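You operate a simulated robot arm through the tools that you are given. There is no shell and no other tool.

You run a simulated robot arm. Do the job below in one go: nothing can be reset, and whatever is moved stays where it is left.

## Task
At the jog box, jog screw and pump together for a few seconds, then switch both off.
Fine: one hold of JOG; the other drive switches stay off; the main switch stays on.

It is judged by the outcome, as a careful person would: the job done as asked, and still so three seconds after it is handed in. It fails if anything else is knocked over, pushed out of place, dropped, spilled or broken.

## Robot
A 7-joint arm with a two-finger parallel gripper, fixed in place. Base frame: the origin is at the foot of the arm, x ahead of it, y to its left, z up. Units: m, rad, N and s.
With the tool pointing down near the work surface it reaches from about 0.44 to 0.92 m from the base axis. Its first joint turns from -2.496 to 2.496 rad. Payload 3 kg.
The tool frame sits at the grasp point between the pads (the TCP): z along the fingers, y along the line on which they close. The tips reach 0.03 m beyond it. Largest opening 0.094 m; finger width 0.028, thickness 0.01; the body of the gripper, 0.05 by 0.096 m, starts 0.055 m behind the TCP.
Orientation is that of the tool frame in the base frame, as a unit quaternion [w, x, y, z]. With the fingers straight down and closing along the base's y, the tool's x points along the base's -x, its y along +y and its z along -z.

## Interface
- The arm moves only by the tool servo_tool. Its argument "rows" is a list of rows, each a list of 6 numbers: the shift along the tool's x, y, z in units of 200 mm (1.0 is 200 mm), then the turn, a rotation vector about the tool's x, y, z in units of 180 degrees (1.0 is 180 degrees). In form: [[x, y, z, wx, wy, wz], ...]. A call has 1 to 20 rows; each row is the pose to reach, as a shift and turn from the pose commanded when the call began, along the tool's axes at that moment. "grip" is the gripper command, from -1 (fully open) to 1 (shut), values between in proportion, set as the call begins (left out, the last holds). A call with a number of a shift or a turn outside -1 to 1 is refused whole. Each row takes 0.2 s and may step no farther than 0.05 m and 0.15 rad from the row before; otherwise, or with a gripper value out of range, the whole call is refused. Where a pose cannot be reached the arm comes as near as it can. A force on the tool above 40 N (or 10 N above the force at the start of the call, whichever is more), or a blocked arm, ends the call early, and 0.2 s more pass. Each finger travels about 0.072 m/s and halts on what it meets, pressing with about 45 N; the grip force reading is that of the motor and also rises with nothing between the fingers. The clock runs only during rows and for 0.2 s after the last one: add rows that repeat a pose to give the fingers time. The reply holds the time, the measured pose of the TCP, the force on the tool along the base axes, the opening and the grip force, in the units named above and with some noise, with the torque about the TCP (base axes, N m) and any sound that the robot's microphone picked up.
- Cameras (640 x 400 px; columns grow to the right, rows downward): "scene" is fixed at [0.4042, -0.4897, 1.504]; the picture's right is [0.93, -0.37, 0.00], its down [-0.16, -0.39, -0.91] and it looks along [0.34, 0.84, -0.42] (base axes); focal length 308 px, centre (320, 200). "wrist" rides on the gripper at [0.076, 0.014, -0.102] in the tool frame; the picture's right is [-0.18, 0.98, 0.00], its down [-0.75, -0.14, -0.64] and it looks along [-0.63, -0.12, 0.77] (tool axes); focal length 243 px, centre (320, 200). There is no depth. A picture from a camera that has moved, and an enlarged one, comes with that camera's place and axes in the base frame and with its lens. The place of the scene camera against the robot may be out by one fixed shift of up to 0.025 m in any direction.
- camera(camera): a new picture of that camera. It takes no simulated time.
- zoom(camera, box): a new picture of the part [left, top, right, bottom] of that camera's present view, enlarged. It takes no simulated time.
- hand_in(): hands the job in; it is judged then, once.

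Places have to be worked out from the pictures, the camera data and where the tool is seen. Open the gripper and draw the arm clear of the work before you hand the job in, unless the task says otherwise.

The tools are called after "Request:" by a JSON object that holds its "method" and its "body". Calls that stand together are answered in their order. servo_tool: Moves the arm, as the interface text tells. Its arguments: {"type":"object","properties":{"rows":{"type":"array","items":{"type":"array","items":{"type":"number"}}},"grip":{"type":"number"}},"required":["rows"]} The other tools are called the same way: camera (camera) takes a picture; zoom (camera, box) takes an enlarged picture of a part of a camera's view; hand_in () hands the job in.

At the start:

```text
time: 0.0
tcp_pos: [0.4226, 0.4939, 1.1221]
tcp_rot: [0.0, 0.0, 1.0, 0.0]
ft_force: [0.5, 1.0, -0.2]
ft_torque: [-0.04, 0.02, 0.0]
width: 0.0938
finger_force: 0.0
```

scene: 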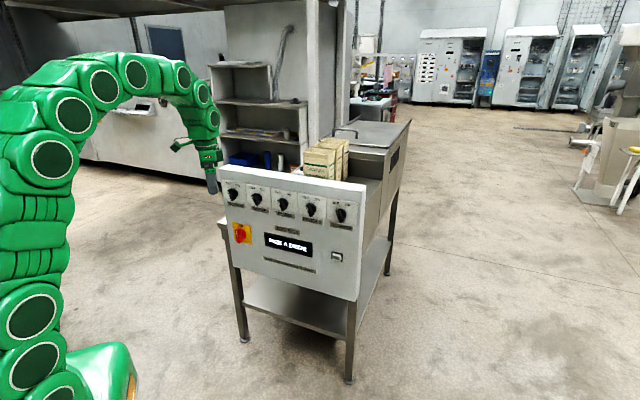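
wrist: 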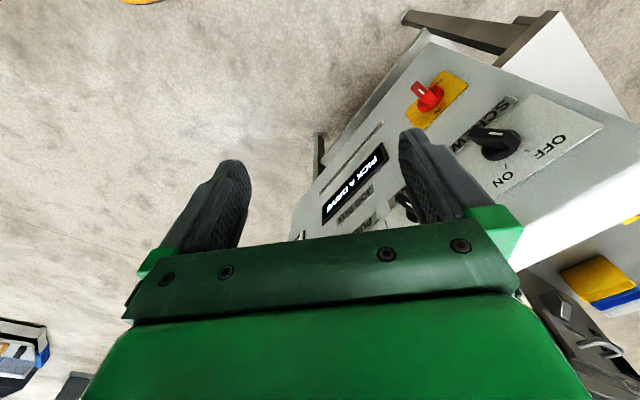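

The panel with five rotary switches, a main switch, a display and a JOG button is ahead of the arm. I'll zoom in to read the labels.

Request:
{"method": "zoom", "body": {"camera": "scene", "box": [210, 170, 370, 270]}}

Request:
{"method": "zoom", "body": {"camera": "scene", "box": [215, 175, 295, 225]}}

Request:
{"method": "zoom", "body": {"camera": "scene", "box": [290, 185, 370, 235]}}

Request:
{"method": "zoom", "body": {"camera": "scene", "box": [225, 220, 355, 300]}}

Request:
{"method": "zoom", "body": {"camera": "wrist", "box": [280, 20, 640, 245]}}

```text
4.00 times, centred on (290, 220) of scene
camera zoom: at [0.4042, -0.4897, 1.504], right [0.93, -0.37, 0.0], down [-0.16, -0.39, -0.91], along [0.34, 0.84, -0.42], focal length 1233 px, centre (440, 120)
```

zoom: 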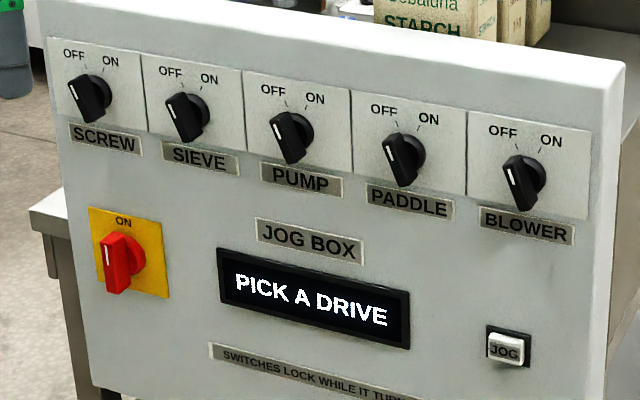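

```text
8.00 times, centred on (255, 200) of scene
camera zoom: at [0.4042, -0.4897, 1.504], right [0.93, -0.37, 0.0], down [-0.16, -0.39, -0.91], along [0.34, 0.84, -0.42], focal length 2466 px, centre (840, 200)
```

zoom: 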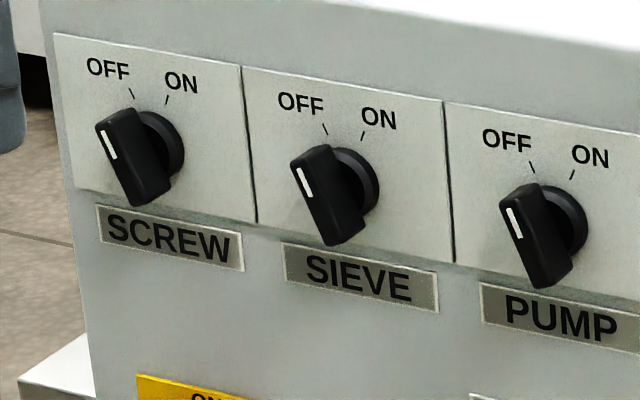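

```text
8.00 times, centred on (330, 210) of scene
camera zoom: at [0.4042, -0.4897, 1.504], right [0.93, -0.37, 0.0], down [-0.16, -0.39, -0.91], along [0.34, 0.84, -0.42], focal length 2466 px, centre (240, 120)
```

zoom: 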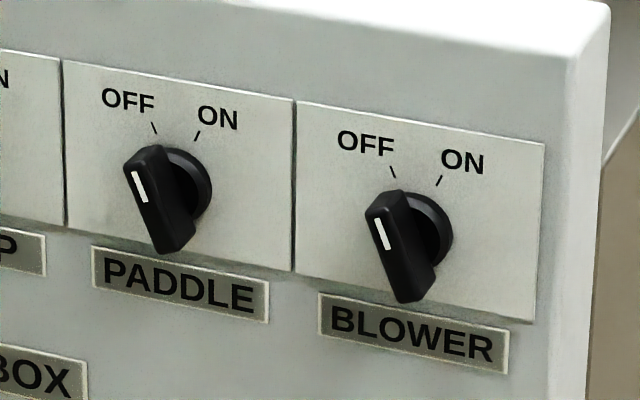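

```text
4.92 times, centred on (290, 260) of scene
camera zoom: at [0.4042, -0.4897, 1.504], right [0.93, -0.37, 0.0], down [-0.16, -0.39, -0.91], along [0.34, 0.84, -0.42], focal length 1518 px, centre (468, -95)
```

zoom: 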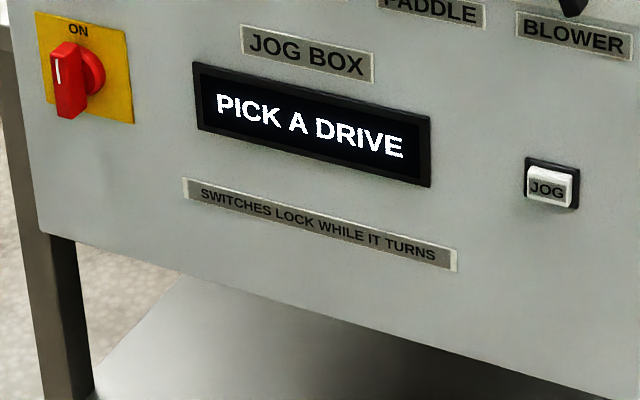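

```text
1.78 times, centred on (460, 132) of wrist
camera zoom: at [0.3471, 0.5076, 1.2247], right [0.18, 0.98, 0.0], down [0.75, -0.14, 0.64], along [0.63, -0.12, -0.77], focal length 431 px, centre (71, 320)
```

zoom: 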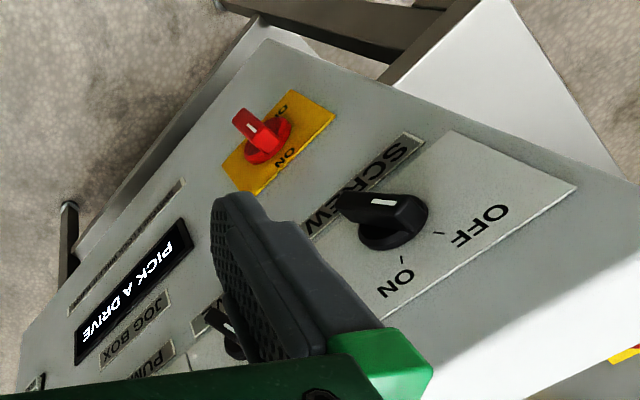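

The order on the box is SCREW, SIEVE, PUMP, PADDLE, BLOWER, all off, with JOG at lower right, and a note that the switches lock while it turns. The panel is vertical, about 0.84 m out and facing the base at 45°, with the knobs at z≈0.98. I'll yaw the tool by 45° first, away from contact.

Request:
{"method": "servo_tool", "body": {"rows": [[0, 0, 0, 0, 0, -0.041667], [0, 0, 0, 0, 0, -0.083333], [0, 0, 0, 0, 0, -0.125], [0, 0, 0, 0, 0, -0.166667], [0, 0, 0, 0, 0, -0.208333], [0, 0, 0, 0, 0, -0.25]], "grip": -1}}

```text
time: 1.4
tcp_pos: [0.4221, 0.4935, 1.123]
tcp_rot: [0.0, -0.384, 0.923, -0.001]
ft_force: [0.3, 0.0, 0.7]
ft_torque: [-0.02, -0.03, 0.0]
width: 0.0941
finger_force: 0.0
```

The yaw went as planned. Now I pitch the tool up so it points horizontally at the panel.

Request:
{"method": "servo_tool", "body": {"rows": [[0, 0, 0, 0, -0.041667, 0], [0, 0, 0, 0, -0.083333, 0], [0, 0, 0, 0, -0.125, 0], [0, 0, 0, 0, -0.166667, 0], [0, 0, 0, 0, -0.208333, 0], [0, 0, 0, 0, -0.25, 0], [0, 0, 0, 0, -0.291667, 0], [0, 0, 0, 0, -0.333333, 0], [0, 0, 0, 0, -0.375, 0], [0, 0, 0, 0, -0.416667, 0], [0, 0, 0, 0, -0.458333, 0], [0, 0, 0, 0, -0.5, 0]]}}

Request:
{"method": "camera", "body": {"camera": "scene"}}

Request:
{"method": "camera", "body": {"camera": "wrist"}}

```text
time: 4.0
tcp_pos: [0.4393, 0.5265, 1.1408]
tcp_rot: [0.639, -0.276, 0.667, 0.265]
ft_force: [-0.6, 0.2, -0.2]
ft_torque: [0.0, -0.02, 0.01]
width: 0.0938
finger_force: 0.1
out of reach, approached as far as the arm can: row 10, 11, 12
```

```text
taken
```

scene: 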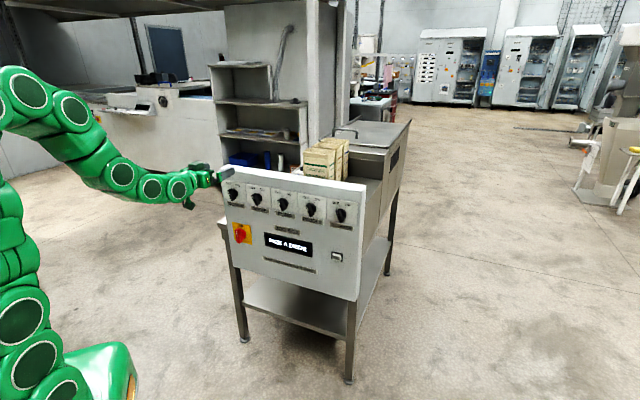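

```text
taken
camera wrist: at [0.3558, 0.4612, 1.0687], right [-0.69, 0.7, 0.18], down [-0.33, -0.53, 0.78], along [0.64, 0.48, 0.6], focal length 243 px, centre (320, 200)
```

wrist: 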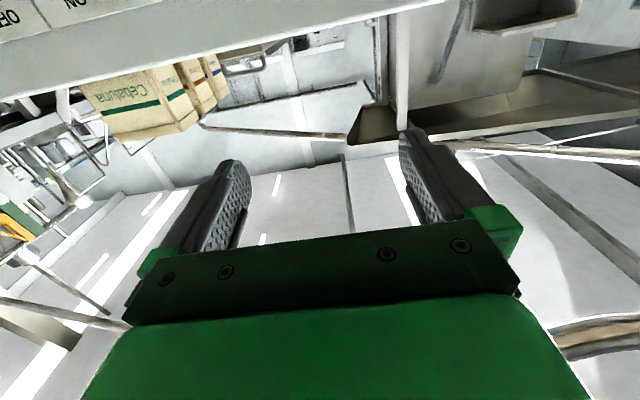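

The last rows were too folded for the arm, so the pose stopped slightly short. I'll move it forward and down in front of the panel, still well short of the knobs, so the pose is comfortable and the wrist camera sees the knobs.

Request:
{"method": "servo_tool", "body": {"rows": [[0.1, 0, 0.05, 0, 0, 0], [0.2, 0, 0.1, 0, 0, 0], [0.3, 0, 0.15, 0, 0, 0], [0.4, 0, 0.15, 0, 0, 0], [0.5, 0, 0.15, 0, 0, 0], [0.6, 0, 0.15, 0, 0, 0]]}}

Request:
{"method": "camera", "body": {"camera": "scene"}}

Request:
{"method": "camera", "body": {"camera": "wrist"}}

```text
time: 5.4
tcp_pos: [0.4597, 0.5484, 1.0207]
tcp_rot: [0.653, -0.27, 0.654, 0.27]
ft_force: [1.2, 0.8, -0.2]
ft_torque: [-0.03, -0.01, 0.01]
width: 0.094
finger_force: 0.2
```

```text
taken
```

scene: 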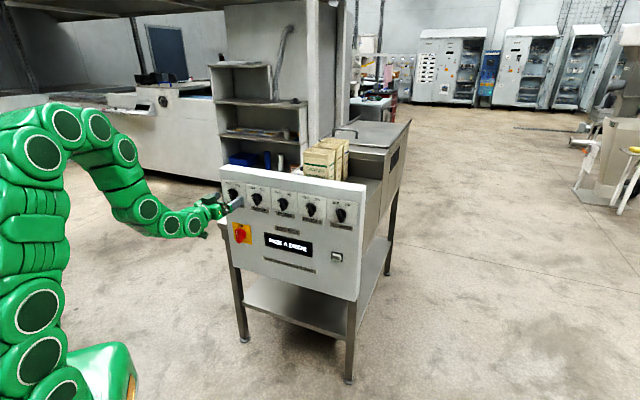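

```text
taken
camera wrist: at [0.379, 0.4845, 0.9438], right [-0.7, 0.69, 0.18], down [-0.35, -0.55, 0.75], along [0.63, 0.46, 0.63], focal length 243 px, centre (320, 200)
```

wrist: 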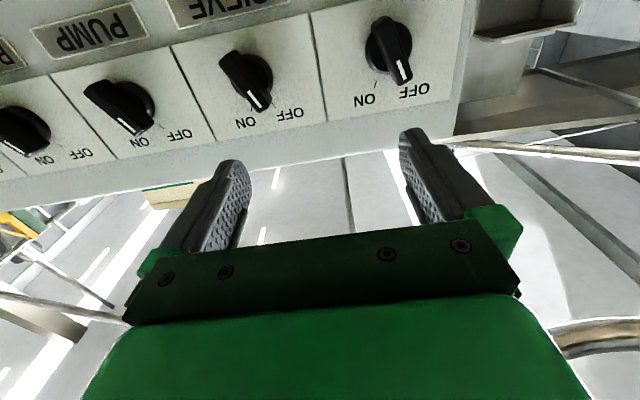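

The tool is now horizontal, square to the panel at z≈1.02. I'll zoom in on both views for precise knob positions.

Request:
{"method": "zoom", "body": {"camera": "wrist", "box": [200, 0, 480, 175]}}

Request:
{"method": "zoom", "body": {"camera": "wrist", "box": [0, 0, 240, 150]}}

Request:
{"method": "zoom", "body": {"camera": "scene", "box": [190, 165, 290, 228]}}

```text
2.29 times, centred on (340, 88) of wrist
camera zoom: at [0.379, 0.4845, 0.9438], right [-0.7, 0.69, 0.18], down [-0.35, -0.55, 0.75], along [0.63, 0.46, 0.63], focal length 555 px, centre (274, 457)
```

zoom: 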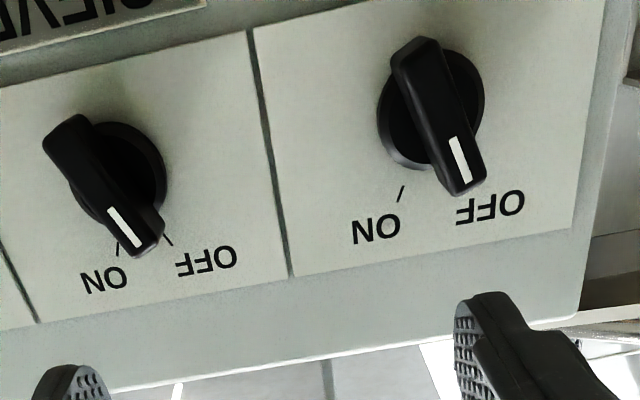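

```text
2.67 times, centred on (120, 75) of wrist
camera zoom: at [0.379, 0.4845, 0.9438], right [-0.7, 0.69, 0.18], down [-0.35, -0.55, 0.75], along [0.63, 0.46, 0.63], focal length 647 px, centre (853, 533)
```

zoom: 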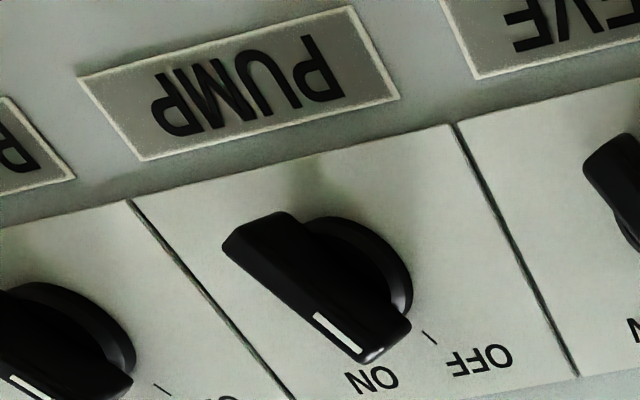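

```text
6.35 times, centred on (240, 196) of scene
camera zoom: at [0.4042, -0.4897, 1.504], right [0.93, -0.37, 0.0], down [-0.16, -0.39, -0.91], along [0.34, 0.84, -0.42], focal length 1958 px, centre (828, 222)
```

zoom: 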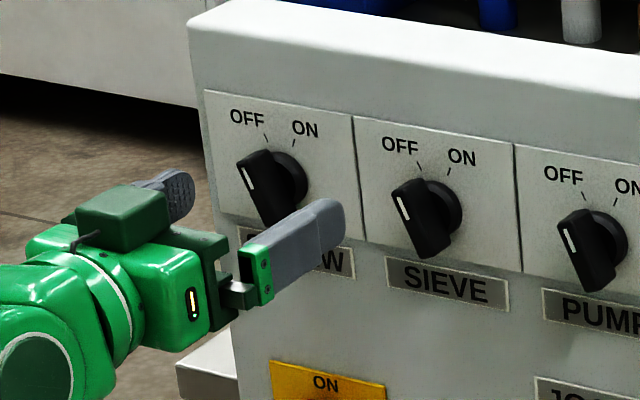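

Triangulating from two wrist pictures puts the SCREW knob axis about 37 mm down, 62 mm left and 123 mm ahead of the TCP. The bar leans about 23° to OFF. I'll go to a pre-grasp standoff with the tool rolled to match the bar and the fingers half closed.

Request:
{"method": "servo_tool", "body": {"rows": [[0.046, 0.077, 0.05, 0, 0, -0.032], [0.0925, 0.1545, 0.1, 0, 0, -0.064], [0.139, 0.232, 0.15, 0, 0, -0.096], [0.185, 0.309, 0.2, 0, 0, -0.128], [0.185, 0.309, 0.2, 0, 0, -0.128]], "grip": -0.06}}

Request:
{"method": "camera", "body": {"camera": "wrist"}}

Request:
{"method": "zoom", "body": {"camera": "scene", "box": [190, 165, 290, 228]}}

```text
time: 6.6
tcp_pos: [0.4451, 0.6195, 0.9839]
tcp_rot: [0.695, -0.396, 0.586, 0.135]
ft_force: [-0.4, -0.5, -0.1]
ft_torque: [0.04, 0.0, -0.03]
width: 0.0499
finger_force: 0.0
```

```text
taken
camera wrist: at [0.3851, 0.5343, 0.9084], right [-0.69, 0.69, -0.22], down [-0.57, -0.34, 0.75], along [0.44, 0.64, 0.63], focal length 243 px, centre (320, 200)
```

wrist: 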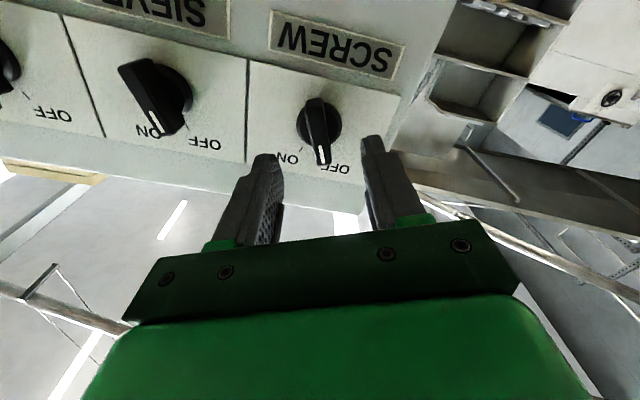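

```text
6.35 times, centred on (240, 196) of scene
camera zoom: at [0.4042, -0.4897, 1.504], right [0.93, -0.37, 0.0], down [-0.16, -0.39, -0.91], along [0.34, 0.84, -0.42], focal length 1958 px, centre (828, 222)
```

zoom: 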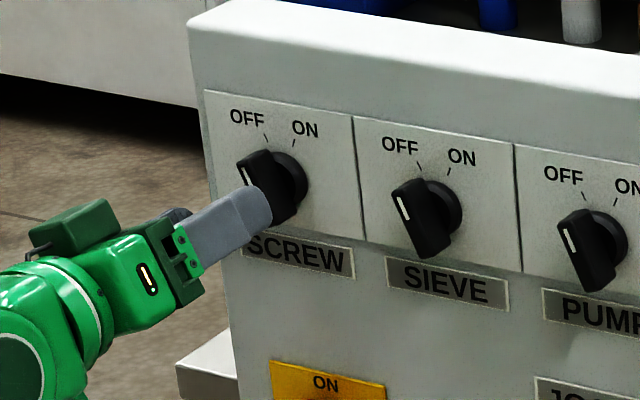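

Request:
{"method": "zoom", "body": {"camera": "wrist", "box": [240, 70, 420, 182]}}

```text
3.56 times, centred on (330, 126) of wrist
camera zoom: at [0.3851, 0.5343, 0.9084], right [-0.69, 0.69, -0.22], down [-0.57, -0.34, 0.75], along [0.44, 0.64, 0.63], focal length 863 px, centre (284, 463)
```

zoom: 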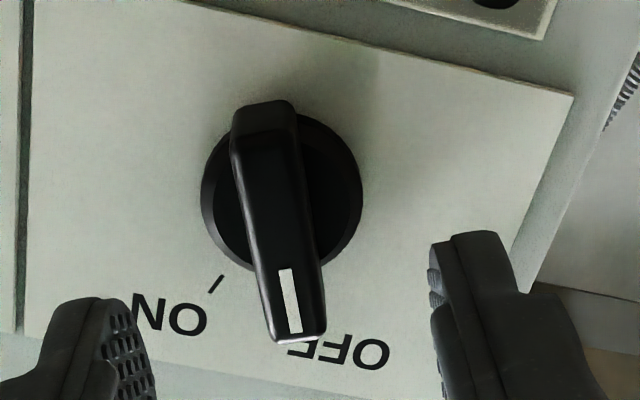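

The fingers straddle the SCREW bar and are aligned to it within about 2°. Next I advance 42 mm and watch the force.

Request:
{"method": "servo_tool", "body": {"rows": [[0.01, 0, 0.05, 0, 0, 0], [0.015, 0, 0.1, 0, 0, 0], [0.015, 0, 0.15, 0, 0, 0], [0.015, 0, 0.19, 0, 0, 0], [0.015, 0, 0.21, 0, 0, 0]]}}

Request:
{"method": "camera", "body": {"camera": "wrist"}}

Request:
{"method": "zoom", "body": {"camera": "scene", "box": [190, 165, 290, 228]}}

```text
time: 7.8
tcp_pos: [0.4762, 0.6476, 0.9809]
tcp_rot: [0.694, -0.395, 0.586, 0.135]
ft_force: [-0.1, -0.2, 1.0]
ft_torque: [0.0, -0.03, -0.03]
width: 0.0498
finger_force: 0.1
```

```text
taken
camera wrist: at [0.416, 0.5641, 0.9053], right [-0.69, 0.69, -0.21], down [-0.57, -0.34, 0.75], along [0.44, 0.64, 0.63], focal length 243 px, centre (320, 200)
```

wrist: 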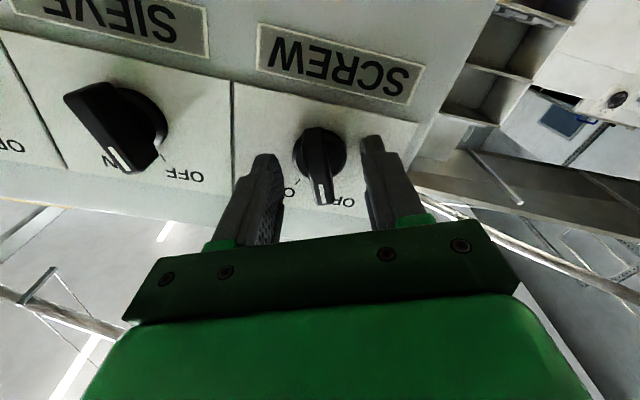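

```text
6.35 times, centred on (240, 196) of scene
camera zoom: at [0.4042, -0.4897, 1.504], right [0.93, -0.37, 0.0], down [-0.16, -0.39, -0.91], along [0.34, 0.84, -0.42], focal length 1958 px, centre (828, 222)
```

zoom: 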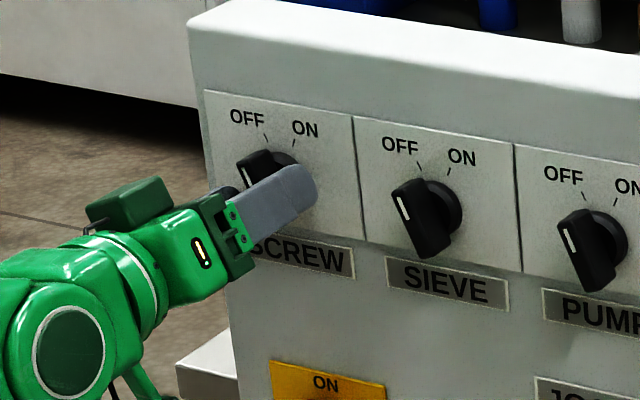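

The TCP sits on the knob axis to within 1–2 mm. Closing on the bar without moving.

Request:
{"method": "servo_tool", "body": {"rows": [[0, 0, 0, 0, 0, 0], [0, 0, 0, 0, 0, 0], [0, 0, 0, 0, 0, 0]], "grip": 1}}

Request:
{"method": "zoom", "body": {"camera": "wrist", "box": [220, 70, 460, 220]}}

```text
time: 8.6
tcp_pos: [0.4762, 0.6477, 0.9812]
tcp_rot: [0.695, -0.395, 0.586, 0.134]
ft_force: [9.5, -7.0, 7.4]
ft_torque: [0.38, 0.38, -0.15]
width: 0.0128
finger_force: 45.1
```

```text
2.67 times, centred on (340, 145) of wrist
camera zoom: at [0.4164, 0.5634, 0.9055], right [-0.69, 0.69, -0.21], down [-0.57, -0.34, 0.75], along [0.45, 0.64, 0.63], focal length 647 px, centre (267, 347)
```

zoom: 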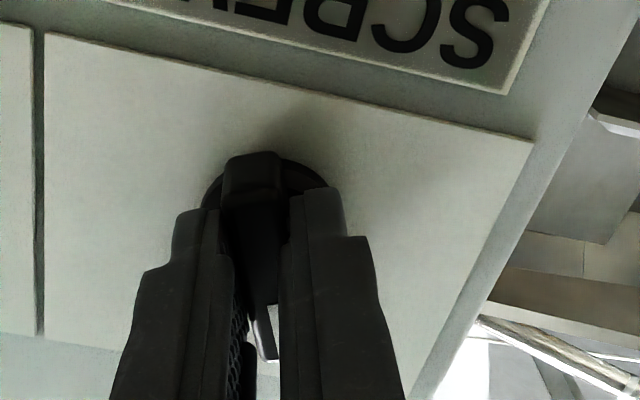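

The bar is gripped, 12.8 mm wide, with about 14 N of sideways load that points to a 1 mm offset. I'll take that offset out and turn clockwise about 44° to ON.

Request:
{"method": "servo_tool", "body": {"rows": [[0, -0.003, 0, 0, 0, 0.03], [0, -0.006, 0, 0, 0, 0.07], [0, -0.006, 0, 0, 0, 0.11], [0, -0.006, 0, 0, 0, 0.15], [0, -0.006, 0, 0, 0, 0.19], [0, -0.006, 0, 0, 0, 0.225], [0, -0.006, 0, 0, 0, 0.245], [0, -0.006, 0, 0, 0, 0.245]]}}

Request:
{"method": "camera", "body": {"camera": "wrist"}}

Request:
{"method": "zoom", "body": {"camera": "scene", "box": [190, 165, 350, 265]}}

```text
time: 10.0
tcp_pos: [0.4748, 0.6493, 0.9823]
tcp_rot: [0.611, -0.185, 0.682, 0.355]
ft_force: [11.3, 17.5, 1.9]
ft_torque: [-0.25, 0.25, -0.2]
width: 0.0129
finger_force: 45.2
stopped in row 6: the force on the tool passed its limit at 44 N (the readings are from after the stop); the commanded pose is now the measured one
```

```text
taken
camera wrist: at [0.3796, 0.5997, 0.9113], right [-0.64, 0.63, 0.43], down [-0.22, -0.69, 0.69], along [0.74, 0.35, 0.58], focal length 243 px, centre (320, 200)
```

wrist: 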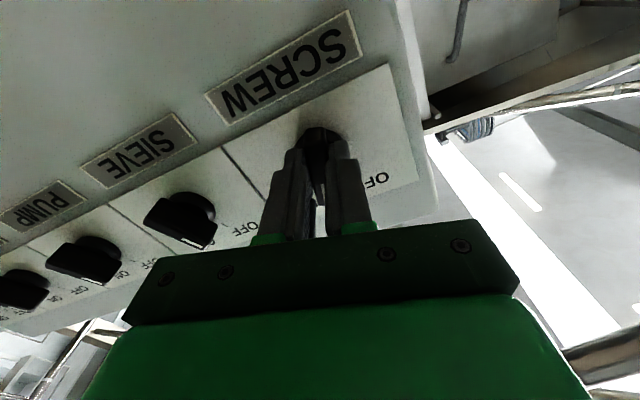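

```text
4.00 times, centred on (270, 215) of scene
camera zoom: at [0.4042, -0.4897, 1.504], right [0.93, -0.37, 0.0], down [-0.16, -0.39, -0.91], along [0.34, 0.84, -0.42], focal length 1233 px, centre (520, 140)
```

zoom: 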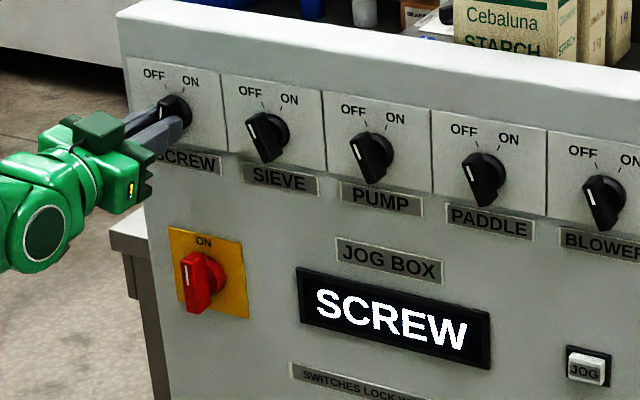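

The display now reads SCREW and the knob met its ON stop. I'll open the fingers, then back straight out.

Request:
{"method": "servo_tool", "body": {"rows": [[0, 0, 0, 0, 0, 0], [0, 0, 0, 0, 0, 0], [0, 0, 0, 0, 0, 0]], "grip": -0.06}}

Request:
{"method": "servo_tool", "body": {"rows": [[0, 0, -0.1, 0, 0, 0], [0, 0, -0.2, 0, 0, 0], [0, 0, -0.3, 0, 0, 0]]}}

Request:
{"method": "camera", "body": {"camera": "wrist"}}

Request:
{"method": "zoom", "body": {"camera": "scene", "box": [190, 165, 350, 265]}}

```text
time: 10.8
tcp_pos: [0.4746, 0.6494, 0.9821]
tcp_rot: [0.612, -0.184, 0.683, 0.355]
ft_force: [0.0, -0.5, 0.3]
ft_torque: [-0.01, -0.01, 0.01]
width: 0.0498
finger_force: 0.0
```

```text
time: 11.6
tcp_pos: [0.432, 0.607, 0.982]
tcp_rot: [0.612, -0.185, 0.682, 0.355]
ft_force: [0.4, -0.1, 0.2]
ft_torque: [0.01, 0.02, -0.01]
width: 0.0496
finger_force: 0.0
```

```text
taken
camera wrist: at [0.3378, 0.5569, 0.9116], right [-0.64, 0.63, 0.43], down [-0.22, -0.69, 0.69], along [0.74, 0.35, 0.58], focal length 243 px, centre (320, 200)
```

wrist: 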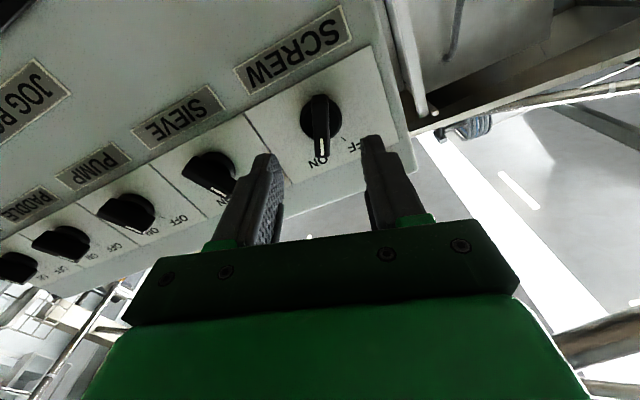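

```text
4.00 times, centred on (270, 215) of scene
camera zoom: at [0.4042, -0.4897, 1.504], right [0.93, -0.37, 0.0], down [-0.16, -0.39, -0.91], along [0.34, 0.84, -0.42], focal length 1233 px, centre (520, 140)
```

zoom: 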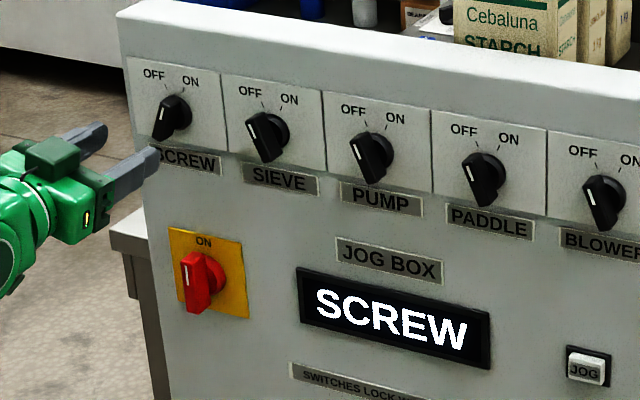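

SCREW stays on. I'll measure its ON angle and recheck its centre before moving to PUMP.

Request:
{"method": "zoom", "body": {"camera": "wrist", "box": [240, 70, 420, 182]}}

Request:
{"method": "zoom", "body": {"camera": "wrist", "box": [40, 130, 240, 255]}}

```text
3.56 times, centred on (330, 126) of wrist
camera zoom: at [0.3378, 0.5569, 0.9116], right [-0.64, 0.63, 0.43], down [-0.22, -0.69, 0.69], along [0.74, 0.35, 0.58], focal length 863 px, centre (284, 463)
```

zoom: 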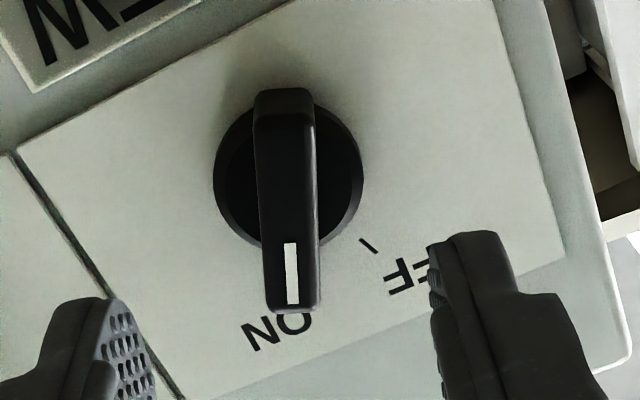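

```text
3.20 times, centred on (140, 192) of wrist
camera zoom: at [0.3378, 0.5569, 0.9116], right [-0.64, 0.63, 0.43], down [-0.22, -0.69, 0.69], along [0.74, 0.35, 0.58], focal length 776 px, centre (896, 224)
```

zoom: 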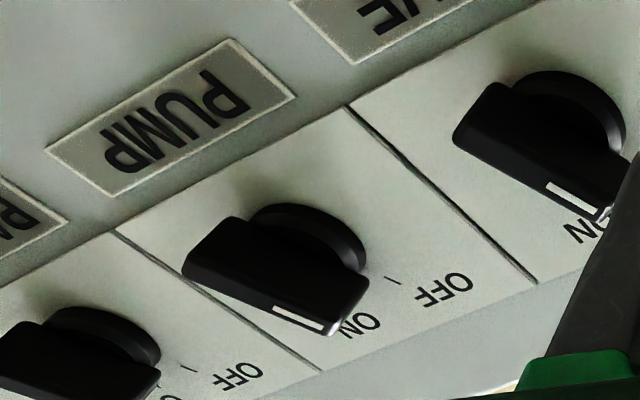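

SCREW sits at about +23° and its centre checks out to within 2 mm. PUMP is two pitches (0.230 m) to the right, so I'll move there with the roll set back to the OFF angle, well in front of the knobs.

Request:
{"method": "servo_tool", "body": {"rows": [[-0.0417, -0.147, 0, 0, 0, -0.035], [-0.0833, -0.294, 0, 0, 0, -0.07], [-0.125, -0.4415, 0, 0, 0, -0.105], [-0.1667, -0.589, 0, 0, 0, -0.14], [-0.2083, -0.736, 0, 0, 0, -0.175], [-0.25, -0.883, 0, 0, 0, -0.21]]}}

Request:
{"method": "servo_tool", "body": {"rows": [[0.043, -0.1065, 0.03, 0, 0, 0], [0.086, -0.213, 0.06, 0, 0, 0], [0.086, -0.213, 0.09, 0, 0, 0]]}}

Request:
{"method": "camera", "body": {"camera": "wrist"}}

Request:
{"method": "zoom", "body": {"camera": "wrist", "box": [240, 70, 420, 182]}}

Request:
{"method": "zoom", "body": {"camera": "scene", "box": [210, 170, 370, 270]}}

```text
time: 13.0
tcp_pos: [0.5623, 0.4767, 0.984]
tcp_rot: [0.694, -0.396, 0.585, 0.137]
ft_force: [-0.3, 0.1, 0.1]
ft_torque: [0.02, 0.0, -0.01]
width: 0.0499
finger_force: 0.0
```

```text
time: 13.8
tcp_pos: [0.6083, 0.4579, 0.9837]
tcp_rot: [0.694, -0.395, 0.586, 0.138]
ft_force: [0.3, 0.2, 0.4]
ft_torque: [0.01, -0.01, -0.01]
width: 0.0499
finger_force: 0.0
```

```text
taken
camera wrist: at [0.5487, 0.373, 0.9087], right [-0.69, 0.69, -0.21], down [-0.57, -0.34, 0.75], along [0.44, 0.64, 0.63], focal length 243 px, centre (320, 200)
```

wrist: 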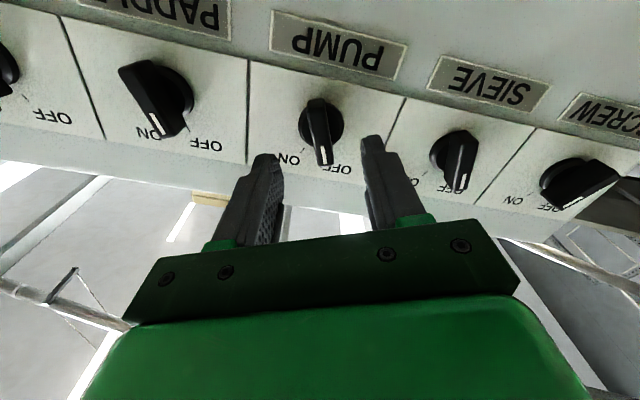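

```text
3.56 times, centred on (330, 126) of wrist
camera zoom: at [0.5487, 0.373, 0.9087], right [-0.69, 0.69, -0.21], down [-0.57, -0.34, 0.75], along [0.44, 0.64, 0.63], focal length 863 px, centre (284, 463)
```

zoom: 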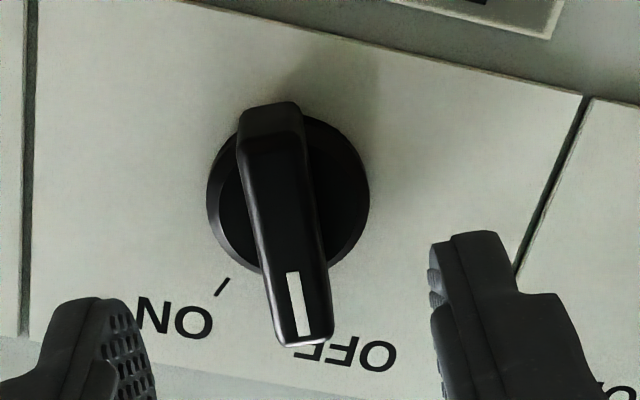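

```text
4.00 times, centred on (290, 220) of scene
camera zoom: at [0.4042, -0.4897, 1.504], right [0.93, -0.37, 0.0], down [-0.16, -0.39, -0.91], along [0.34, 0.84, -0.42], focal length 1233 px, centre (440, 120)
```

zoom: 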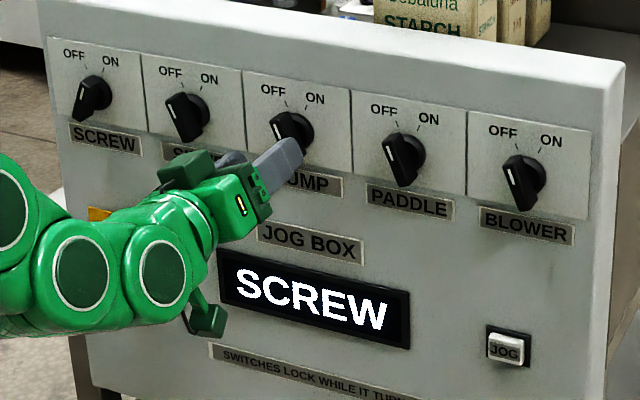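

The view matches the SCREW pre-grasp almost exactly and is better centred, with the PUMP bar between the fingers. Advance 41 mm and then close.

Request:
{"method": "servo_tool", "body": {"rows": [[0.01, 0, 0.05, 0, 0, 0], [0.015, 0, 0.1, 0, 0, 0], [0.015, 0, 0.15, 0, 0, 0], [0.015, 0, 0.19, 0, 0, 0], [0.015, 0, 0.205, 0, 0, 0]]}}

Request:
{"method": "servo_tool", "body": {"rows": [[0, 0, 0, 0, 0, 0], [0, 0, 0, 0, 0, 0], [0, 0, 0, 0, 0, 0]], "grip": 1}}

Request:
{"method": "camera", "body": {"camera": "wrist"}}

```text
time: 15.0
tcp_pos: [0.6374, 0.4865, 0.9815]
tcp_rot: [0.694, -0.395, 0.585, 0.137]
ft_force: [-0.5, -0.4, 0.6]
ft_torque: [-0.03, -0.02, 0.03]
width: 0.0497
finger_force: 0.0
```

```text
time: 15.8
tcp_pos: [0.6363, 0.4868, 0.9821]
tcp_rot: [0.694, -0.397, 0.585, 0.138]
ft_force: [-6.6, 6.6, -5.7]
ft_torque: [0.6, -0.27, 0.08]
width: 0.0129
finger_force: 44.8
```

```text
taken
camera wrist: at [0.5778, 0.4016, 0.9064], right [-0.7, 0.69, -0.21], down [-0.57, -0.34, 0.75], along [0.44, 0.64, 0.63], focal length 243 px, centre (320, 200)
```

wrist: 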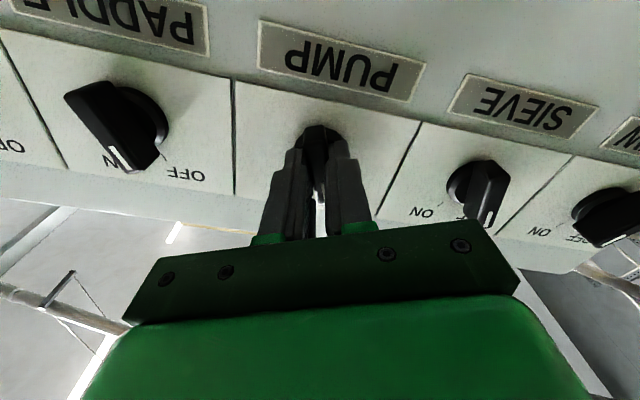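

PUMP is gripped at 12.9 mm with a slight load toward +Y. I'll turn it clockwise the same way, with a small +Y correction.

Request:
{"method": "servo_tool", "body": {"rows": [[0, 0.003, 0, 0, 0, 0.03], [0, 0.004, 0, 0, 0, 0.07], [0, 0.004, 0, 0, 0, 0.11], [0, 0.004, 0, 0, 0, 0.15], [0, 0.004, 0, 0, 0, 0.185], [0, 0.004, 0, 0, 0, 0.215], [0, 0.004, 0, 0, 0, 0.235]]}}

Request:
{"method": "zoom", "body": {"camera": "scene", "box": [210, 170, 370, 270]}}

Request:
{"method": "camera", "body": {"camera": "wrist"}}

```text
time: 17.4
tcp_pos: [0.635, 0.4892, 0.9823]
tcp_rot: [0.597, -0.162, 0.688, 0.379]
ft_force: [-15.5, -10.2, -0.4]
ft_torque: [-0.2, 0.21, -0.47]
width: 0.0128
finger_force: 44.7
stopped in row 7: the force on the tool passed its limit at 41 N (the readings are from after the stop); the commanded pose is now the measured one
```

```text
4.00 times, centred on (290, 220) of scene
camera zoom: at [0.4042, -0.4897, 1.504], right [0.93, -0.37, 0.0], down [-0.16, -0.39, -0.91], along [0.34, 0.84, -0.42], focal length 1233 px, centre (440, 120)
```

zoom: 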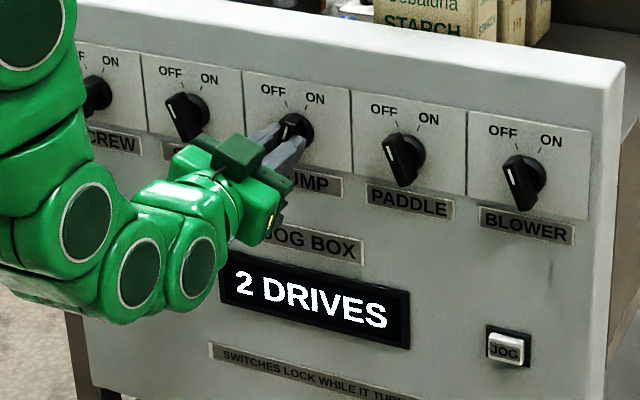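

```text
taken
camera wrist: at [0.5374, 0.4415, 0.9148], right [-0.62, 0.61, 0.5], down [-0.18, -0.73, 0.66], along [0.76, 0.32, 0.56], focal length 243 px, centre (320, 200)
```

wrist: 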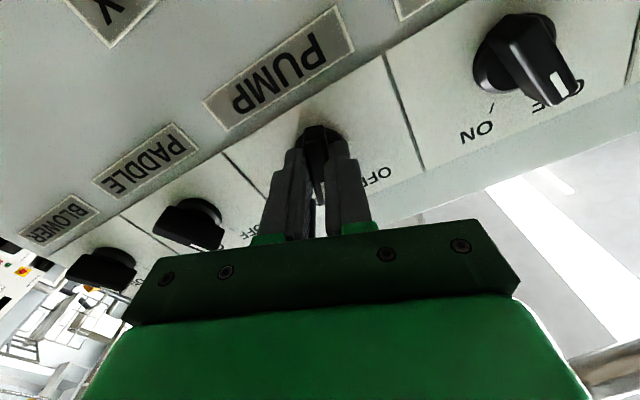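

The display reads "2 DRIVES" and both knobs are on. Release and back straight out.

Request:
{"method": "servo_tool", "body": {"rows": [[0, 0, 0, 0, 0, 0], [0, 0, 0, 0, 0, 0], [0, 0, 0, 0, 0, 0]], "grip": -0.06}}

Request:
{"method": "servo_tool", "body": {"rows": [[0, 0, -0.1, 0, 0, 0], [0, 0, -0.2, 0, 0, 0], [0, 0, -0.3, 0, 0, 0], [0, 0, -0.4, 0, 0, 0]]}}

Request:
{"method": "zoom", "body": {"camera": "scene", "box": [210, 170, 370, 270]}}

Request:
{"method": "zoom", "body": {"camera": "wrist", "box": [240, 70, 420, 182]}}

```text
time: 18.2
tcp_pos: [0.6359, 0.4881, 0.9822]
tcp_rot: [0.598, -0.16, 0.688, 0.379]
ft_force: [0.1, -0.7, -0.1]
ft_torque: [-0.01, 0.0, -0.01]
width: 0.0498
finger_force: 0.0
```

```text
time: 19.2
tcp_pos: [0.5857, 0.4379, 0.9819]
tcp_rot: [0.598, -0.16, 0.688, 0.379]
ft_force: [0.1, 0.0, 0.1]
ft_torque: [-0.02, 0.02, -0.02]
width: 0.0498
finger_force: 0.1
out of reach, approached as far as the arm can: row 4
```

```text
4.00 times, centred on (290, 220) of scene
camera zoom: at [0.4042, -0.4897, 1.504], right [0.93, -0.37, 0.0], down [-0.16, -0.39, -0.91], along [0.34, 0.84, -0.42], focal length 1233 px, centre (440, 120)
```

zoom: 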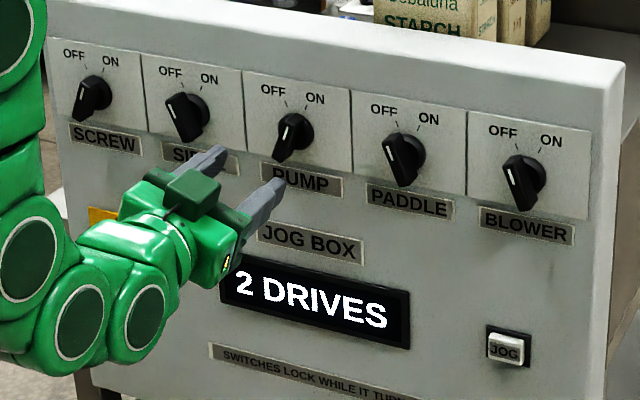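

```text
3.56 times, centred on (330, 126) of wrist
camera zoom: at [0.4884, 0.3914, 0.9144], right [-0.62, 0.61, 0.5], down [-0.18, -0.73, 0.66], along [0.76, 0.32, 0.56], focal length 863 px, centre (284, 463)
```

zoom: 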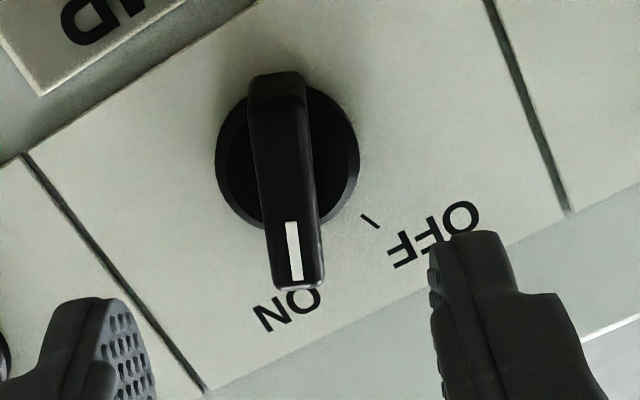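

PUMP points at ON. Now I close the gripper and move toward a standoff in front of JOG, estimated 0.21 m right and 0.18 m lower, taking the roll out on the way.

Request:
{"method": "servo_tool", "body": {"rows": [[0.06125, -0.164, 0.025, 0, 0, -0.0275], [0.1225, -0.328, 0.05, 0, 0, -0.055], [0.18375, -0.492, 0.075, 0, 0, -0.0825], [0.245, -0.6555, 0.075, 0, 0, -0.11]], "grip": 1}}

Request:
{"method": "camera", "body": {"camera": "wrist"}}

Request:
{"method": "camera", "body": {"camera": "scene"}}

```text
time: 20.2
tcp_pos: [0.673, 0.3732, 0.8924]
tcp_rot: [0.655, -0.277, 0.65, 0.269]
ft_force: [1.1, 0.6, -0.7]
ft_torque: [-0.01, -0.01, -0.05]
width: 0.0001
finger_force: 33.5
```

```text
taken
camera wrist: at [0.5938, 0.3089, 0.8158], right [-0.7, 0.69, 0.17], down [-0.36, -0.55, 0.75], along [0.62, 0.47, 0.63], focal length 243 px, centre (320, 200)
```

wrist: 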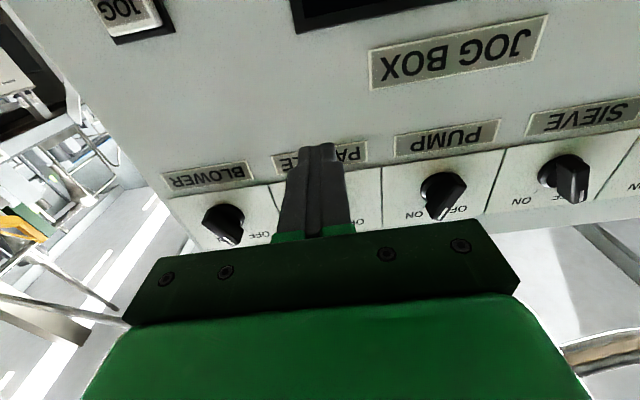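

```text
taken
```

scene: 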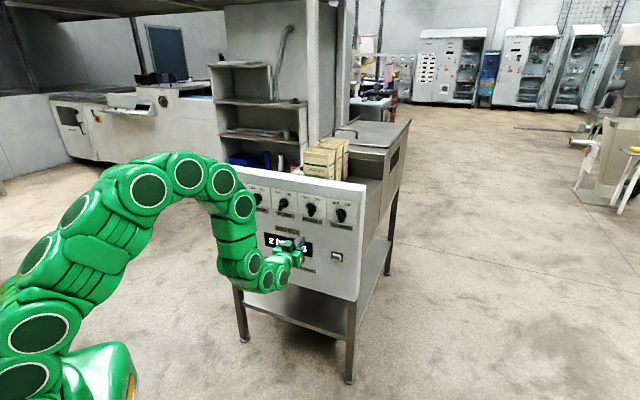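

JOG appears at the edge of the wrist view. Its computed place is t≈0.316, z≈0.801, which agrees with the scene estimate. I'll move in line with it, keeping the standoff.

Request:
{"method": "servo_tool", "body": {"rows": [[0.115, -0.13, 0, 0, 0, 0], [0.23, -0.26, 0, 0, 0, 0], [0.345, -0.39, 0, 0, 0, 0], [0.4575, -0.52, 0, 0, 0, 0], [0.4575, -0.52, 0, 0, 0, 0]]}}

Request:
{"method": "camera", "body": {"camera": "wrist"}}

Request:
{"method": "zoom", "body": {"camera": "wrist", "box": [220, 40, 420, 165]}}

Request:
{"method": "zoom", "body": {"camera": "scene", "box": [260, 210, 380, 285]}}

```text
time: 21.4
tcp_pos: [0.7486, 0.2992, 0.8011]
tcp_rot: [0.654, -0.276, 0.651, 0.27]
ft_force: [-0.2, -0.2, 0.3]
ft_torque: [0.03, -0.02, 0.01]
width: 0.0
finger_force: 32.9
```

```text
taken
camera wrist: at [0.6693, 0.235, 0.725], right [-0.7, 0.69, 0.17], down [-0.36, -0.55, 0.75], along [0.62, 0.47, 0.63], focal length 243 px, centre (320, 200)
```

wrist: 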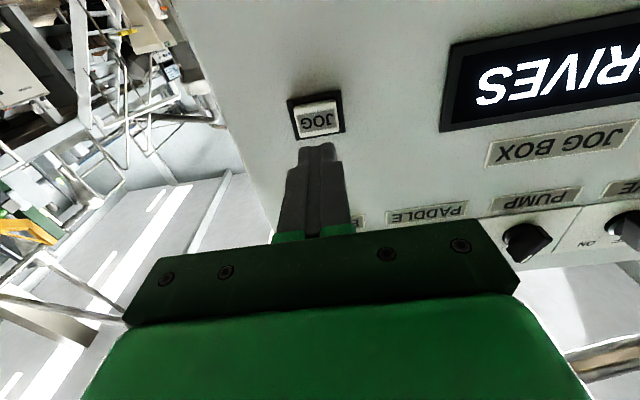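

```text
3.20 times, centred on (320, 102) of wrist
camera zoom: at [0.6693, 0.235, 0.725], right [-0.7, 0.69, 0.17], down [-0.36, -0.55, 0.75], along [0.62, 0.47, 0.63], focal length 776 px, centre (320, 512)
```

zoom: 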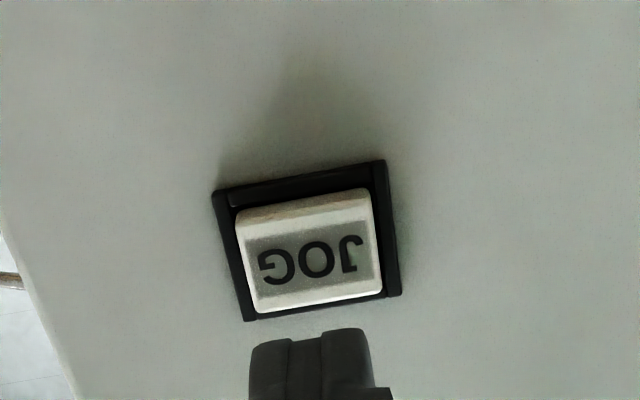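

```text
5.33 times, centred on (320, 248) of scene
camera zoom: at [0.4042, -0.4897, 1.504], right [0.93, -0.37, 0.0], down [-0.16, -0.39, -0.91], along [0.34, 0.84, -0.42], focal length 1644 px, centre (320, -53)
```

zoom: 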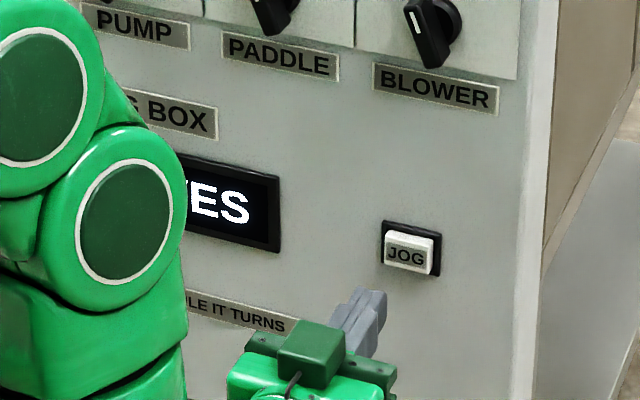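

JOG's cap is about 85 mm ahead and nearly centred, 3 mm down and 2–3 mm right. I'll correct that and approach until the closed fingertips are roughly 10 mm short of it.

Request:
{"method": "servo_tool", "body": {"rows": [[0.015, -0.0125, 0.08, 0, 0, 0], [0.015, -0.0125, 0.16, 0, 0, 0], [0.015, -0.0125, 0.22, 0, 0, 0], [0.015, -0.0125, 0.22, 0, 0, 0]]}}

Request:
{"method": "zoom", "body": {"camera": "wrist", "box": [240, 80, 400, 180]}}

Request:
{"method": "zoom", "body": {"camera": "scene", "box": [300, 230, 380, 280]}}

```text
time: 22.4
tcp_pos: [0.7826, 0.3295, 0.7983]
tcp_rot: [0.653, -0.276, 0.651, 0.27]
ft_force: [0.0, -0.4, 0.6]
ft_torque: [-0.01, 0.02, -0.02]
width: 0.0
finger_force: 33.2
```

```text
4.00 times, centred on (320, 130) of wrist
camera zoom: at [0.7013, 0.2651, 0.7219], right [-0.7, 0.69, 0.17], down [-0.35, -0.55, 0.76], along [0.62, 0.47, 0.63], focal length 970 px, centre (320, 480)
```

zoom: 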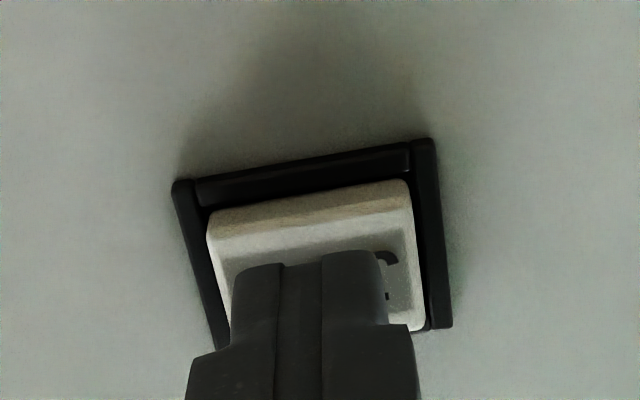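

```text
8.00 times, centred on (340, 255) of scene
camera zoom: at [0.4042, -0.4897, 1.504], right [0.93, -0.37, 0.0], down [-0.16, -0.39, -0.91], along [0.34, 0.84, -0.42], focal length 2466 px, centre (160, -240)
```

zoom: 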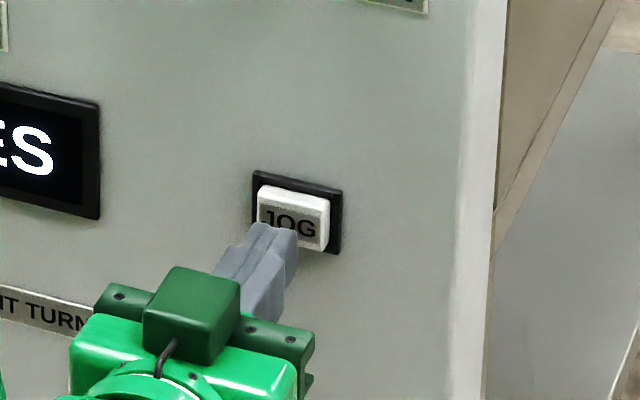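

The fingertips are centred on JOG and about 9 mm short of the cap. Now I press in small steps, then check the display before holding.

Request:
{"method": "servo_tool", "body": {"rows": [[0, 0, 0.035, 0, 0, 0], [0, 0, 0.05, 0, 0, 0], [0, 0, 0.06, 0, 0, 0], [0, 0, 0.07, 0, 0, 0]]}}

Request:
{"method": "zoom", "body": {"camera": "scene", "box": [230, 210, 380, 304]}}

Request:
{"method": "camera", "body": {"camera": "wrist"}}

```text
time: 23.4
tcp_pos: [0.7918, 0.3399, 0.7993]
tcp_rot: [0.654, -0.277, 0.65, 0.271]
ft_force: [-1.2, -1.1, 0.3]
ft_torque: [0.0, -0.01, 0.03]
width: 0.0
finger_force: 33.3
```

```text
4.26 times, centred on (305, 257) of scene
camera zoom: at [0.4042, -0.4897, 1.504], right [0.93, -0.37, 0.0], down [-0.16, -0.39, -0.91], along [0.34, 0.84, -0.42], focal length 1312 px, centre (384, -43)
```

zoom: 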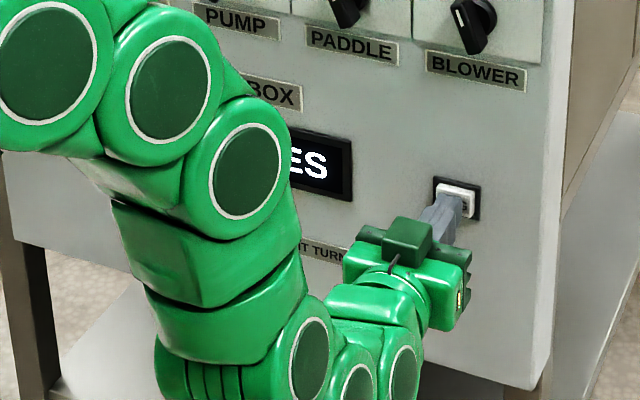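

```text
taken
camera wrist: at [0.7114, 0.2756, 0.7223], right [-0.7, 0.69, 0.17], down [-0.36, -0.55, 0.75], along [0.62, 0.47, 0.63], focal length 243 px, centre (320, 200)
```

wrist: 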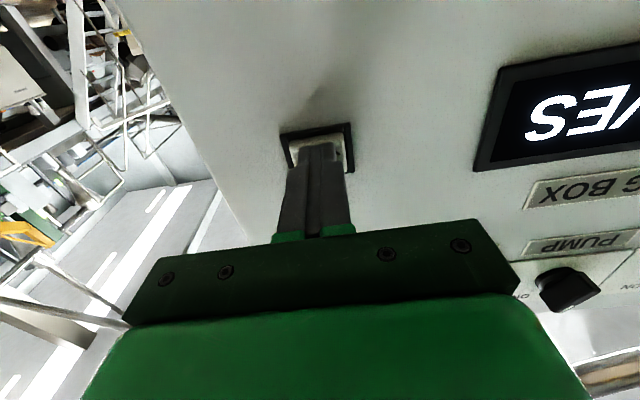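

There is no sound and little force yet, so the fingertips are just touching at most. I'll keep pressing in 1.5 mm steps.

Request:
{"method": "servo_tool", "body": {"rows": [[0, 0, 0.0075, 0, 0, 0], [0, 0, 0.015, 0, 0, 0], [0, 0, 0.0225, 0, 0, 0]]}}

Request:
{"method": "zoom", "body": {"camera": "wrist", "box": [260, 40, 640, 278]}}

```text
time: 24.2
tcp_pos: [0.794, 0.3423, 0.7984]
tcp_rot: [0.654, -0.278, 0.65, 0.27]
ft_force: [-9.2, -6.3, 3.7]
ft_torque: [0.06, -0.09, 0.01]
width: 0.0
finger_force: 33.5
heard: click
```

```text
1.68 times, centred on (450, 159) of wrist
camera zoom: at [0.7143, 0.2784, 0.7222], right [-0.7, 0.69, 0.17], down [-0.36, -0.55, 0.75], along [0.62, 0.47, 0.63], focal length 408 px, centre (102, 269)
```

zoom: 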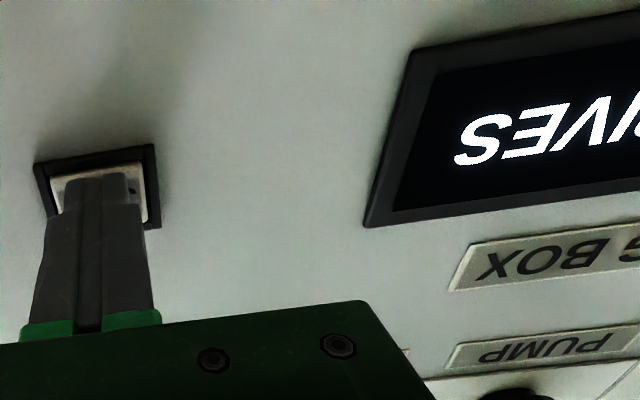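

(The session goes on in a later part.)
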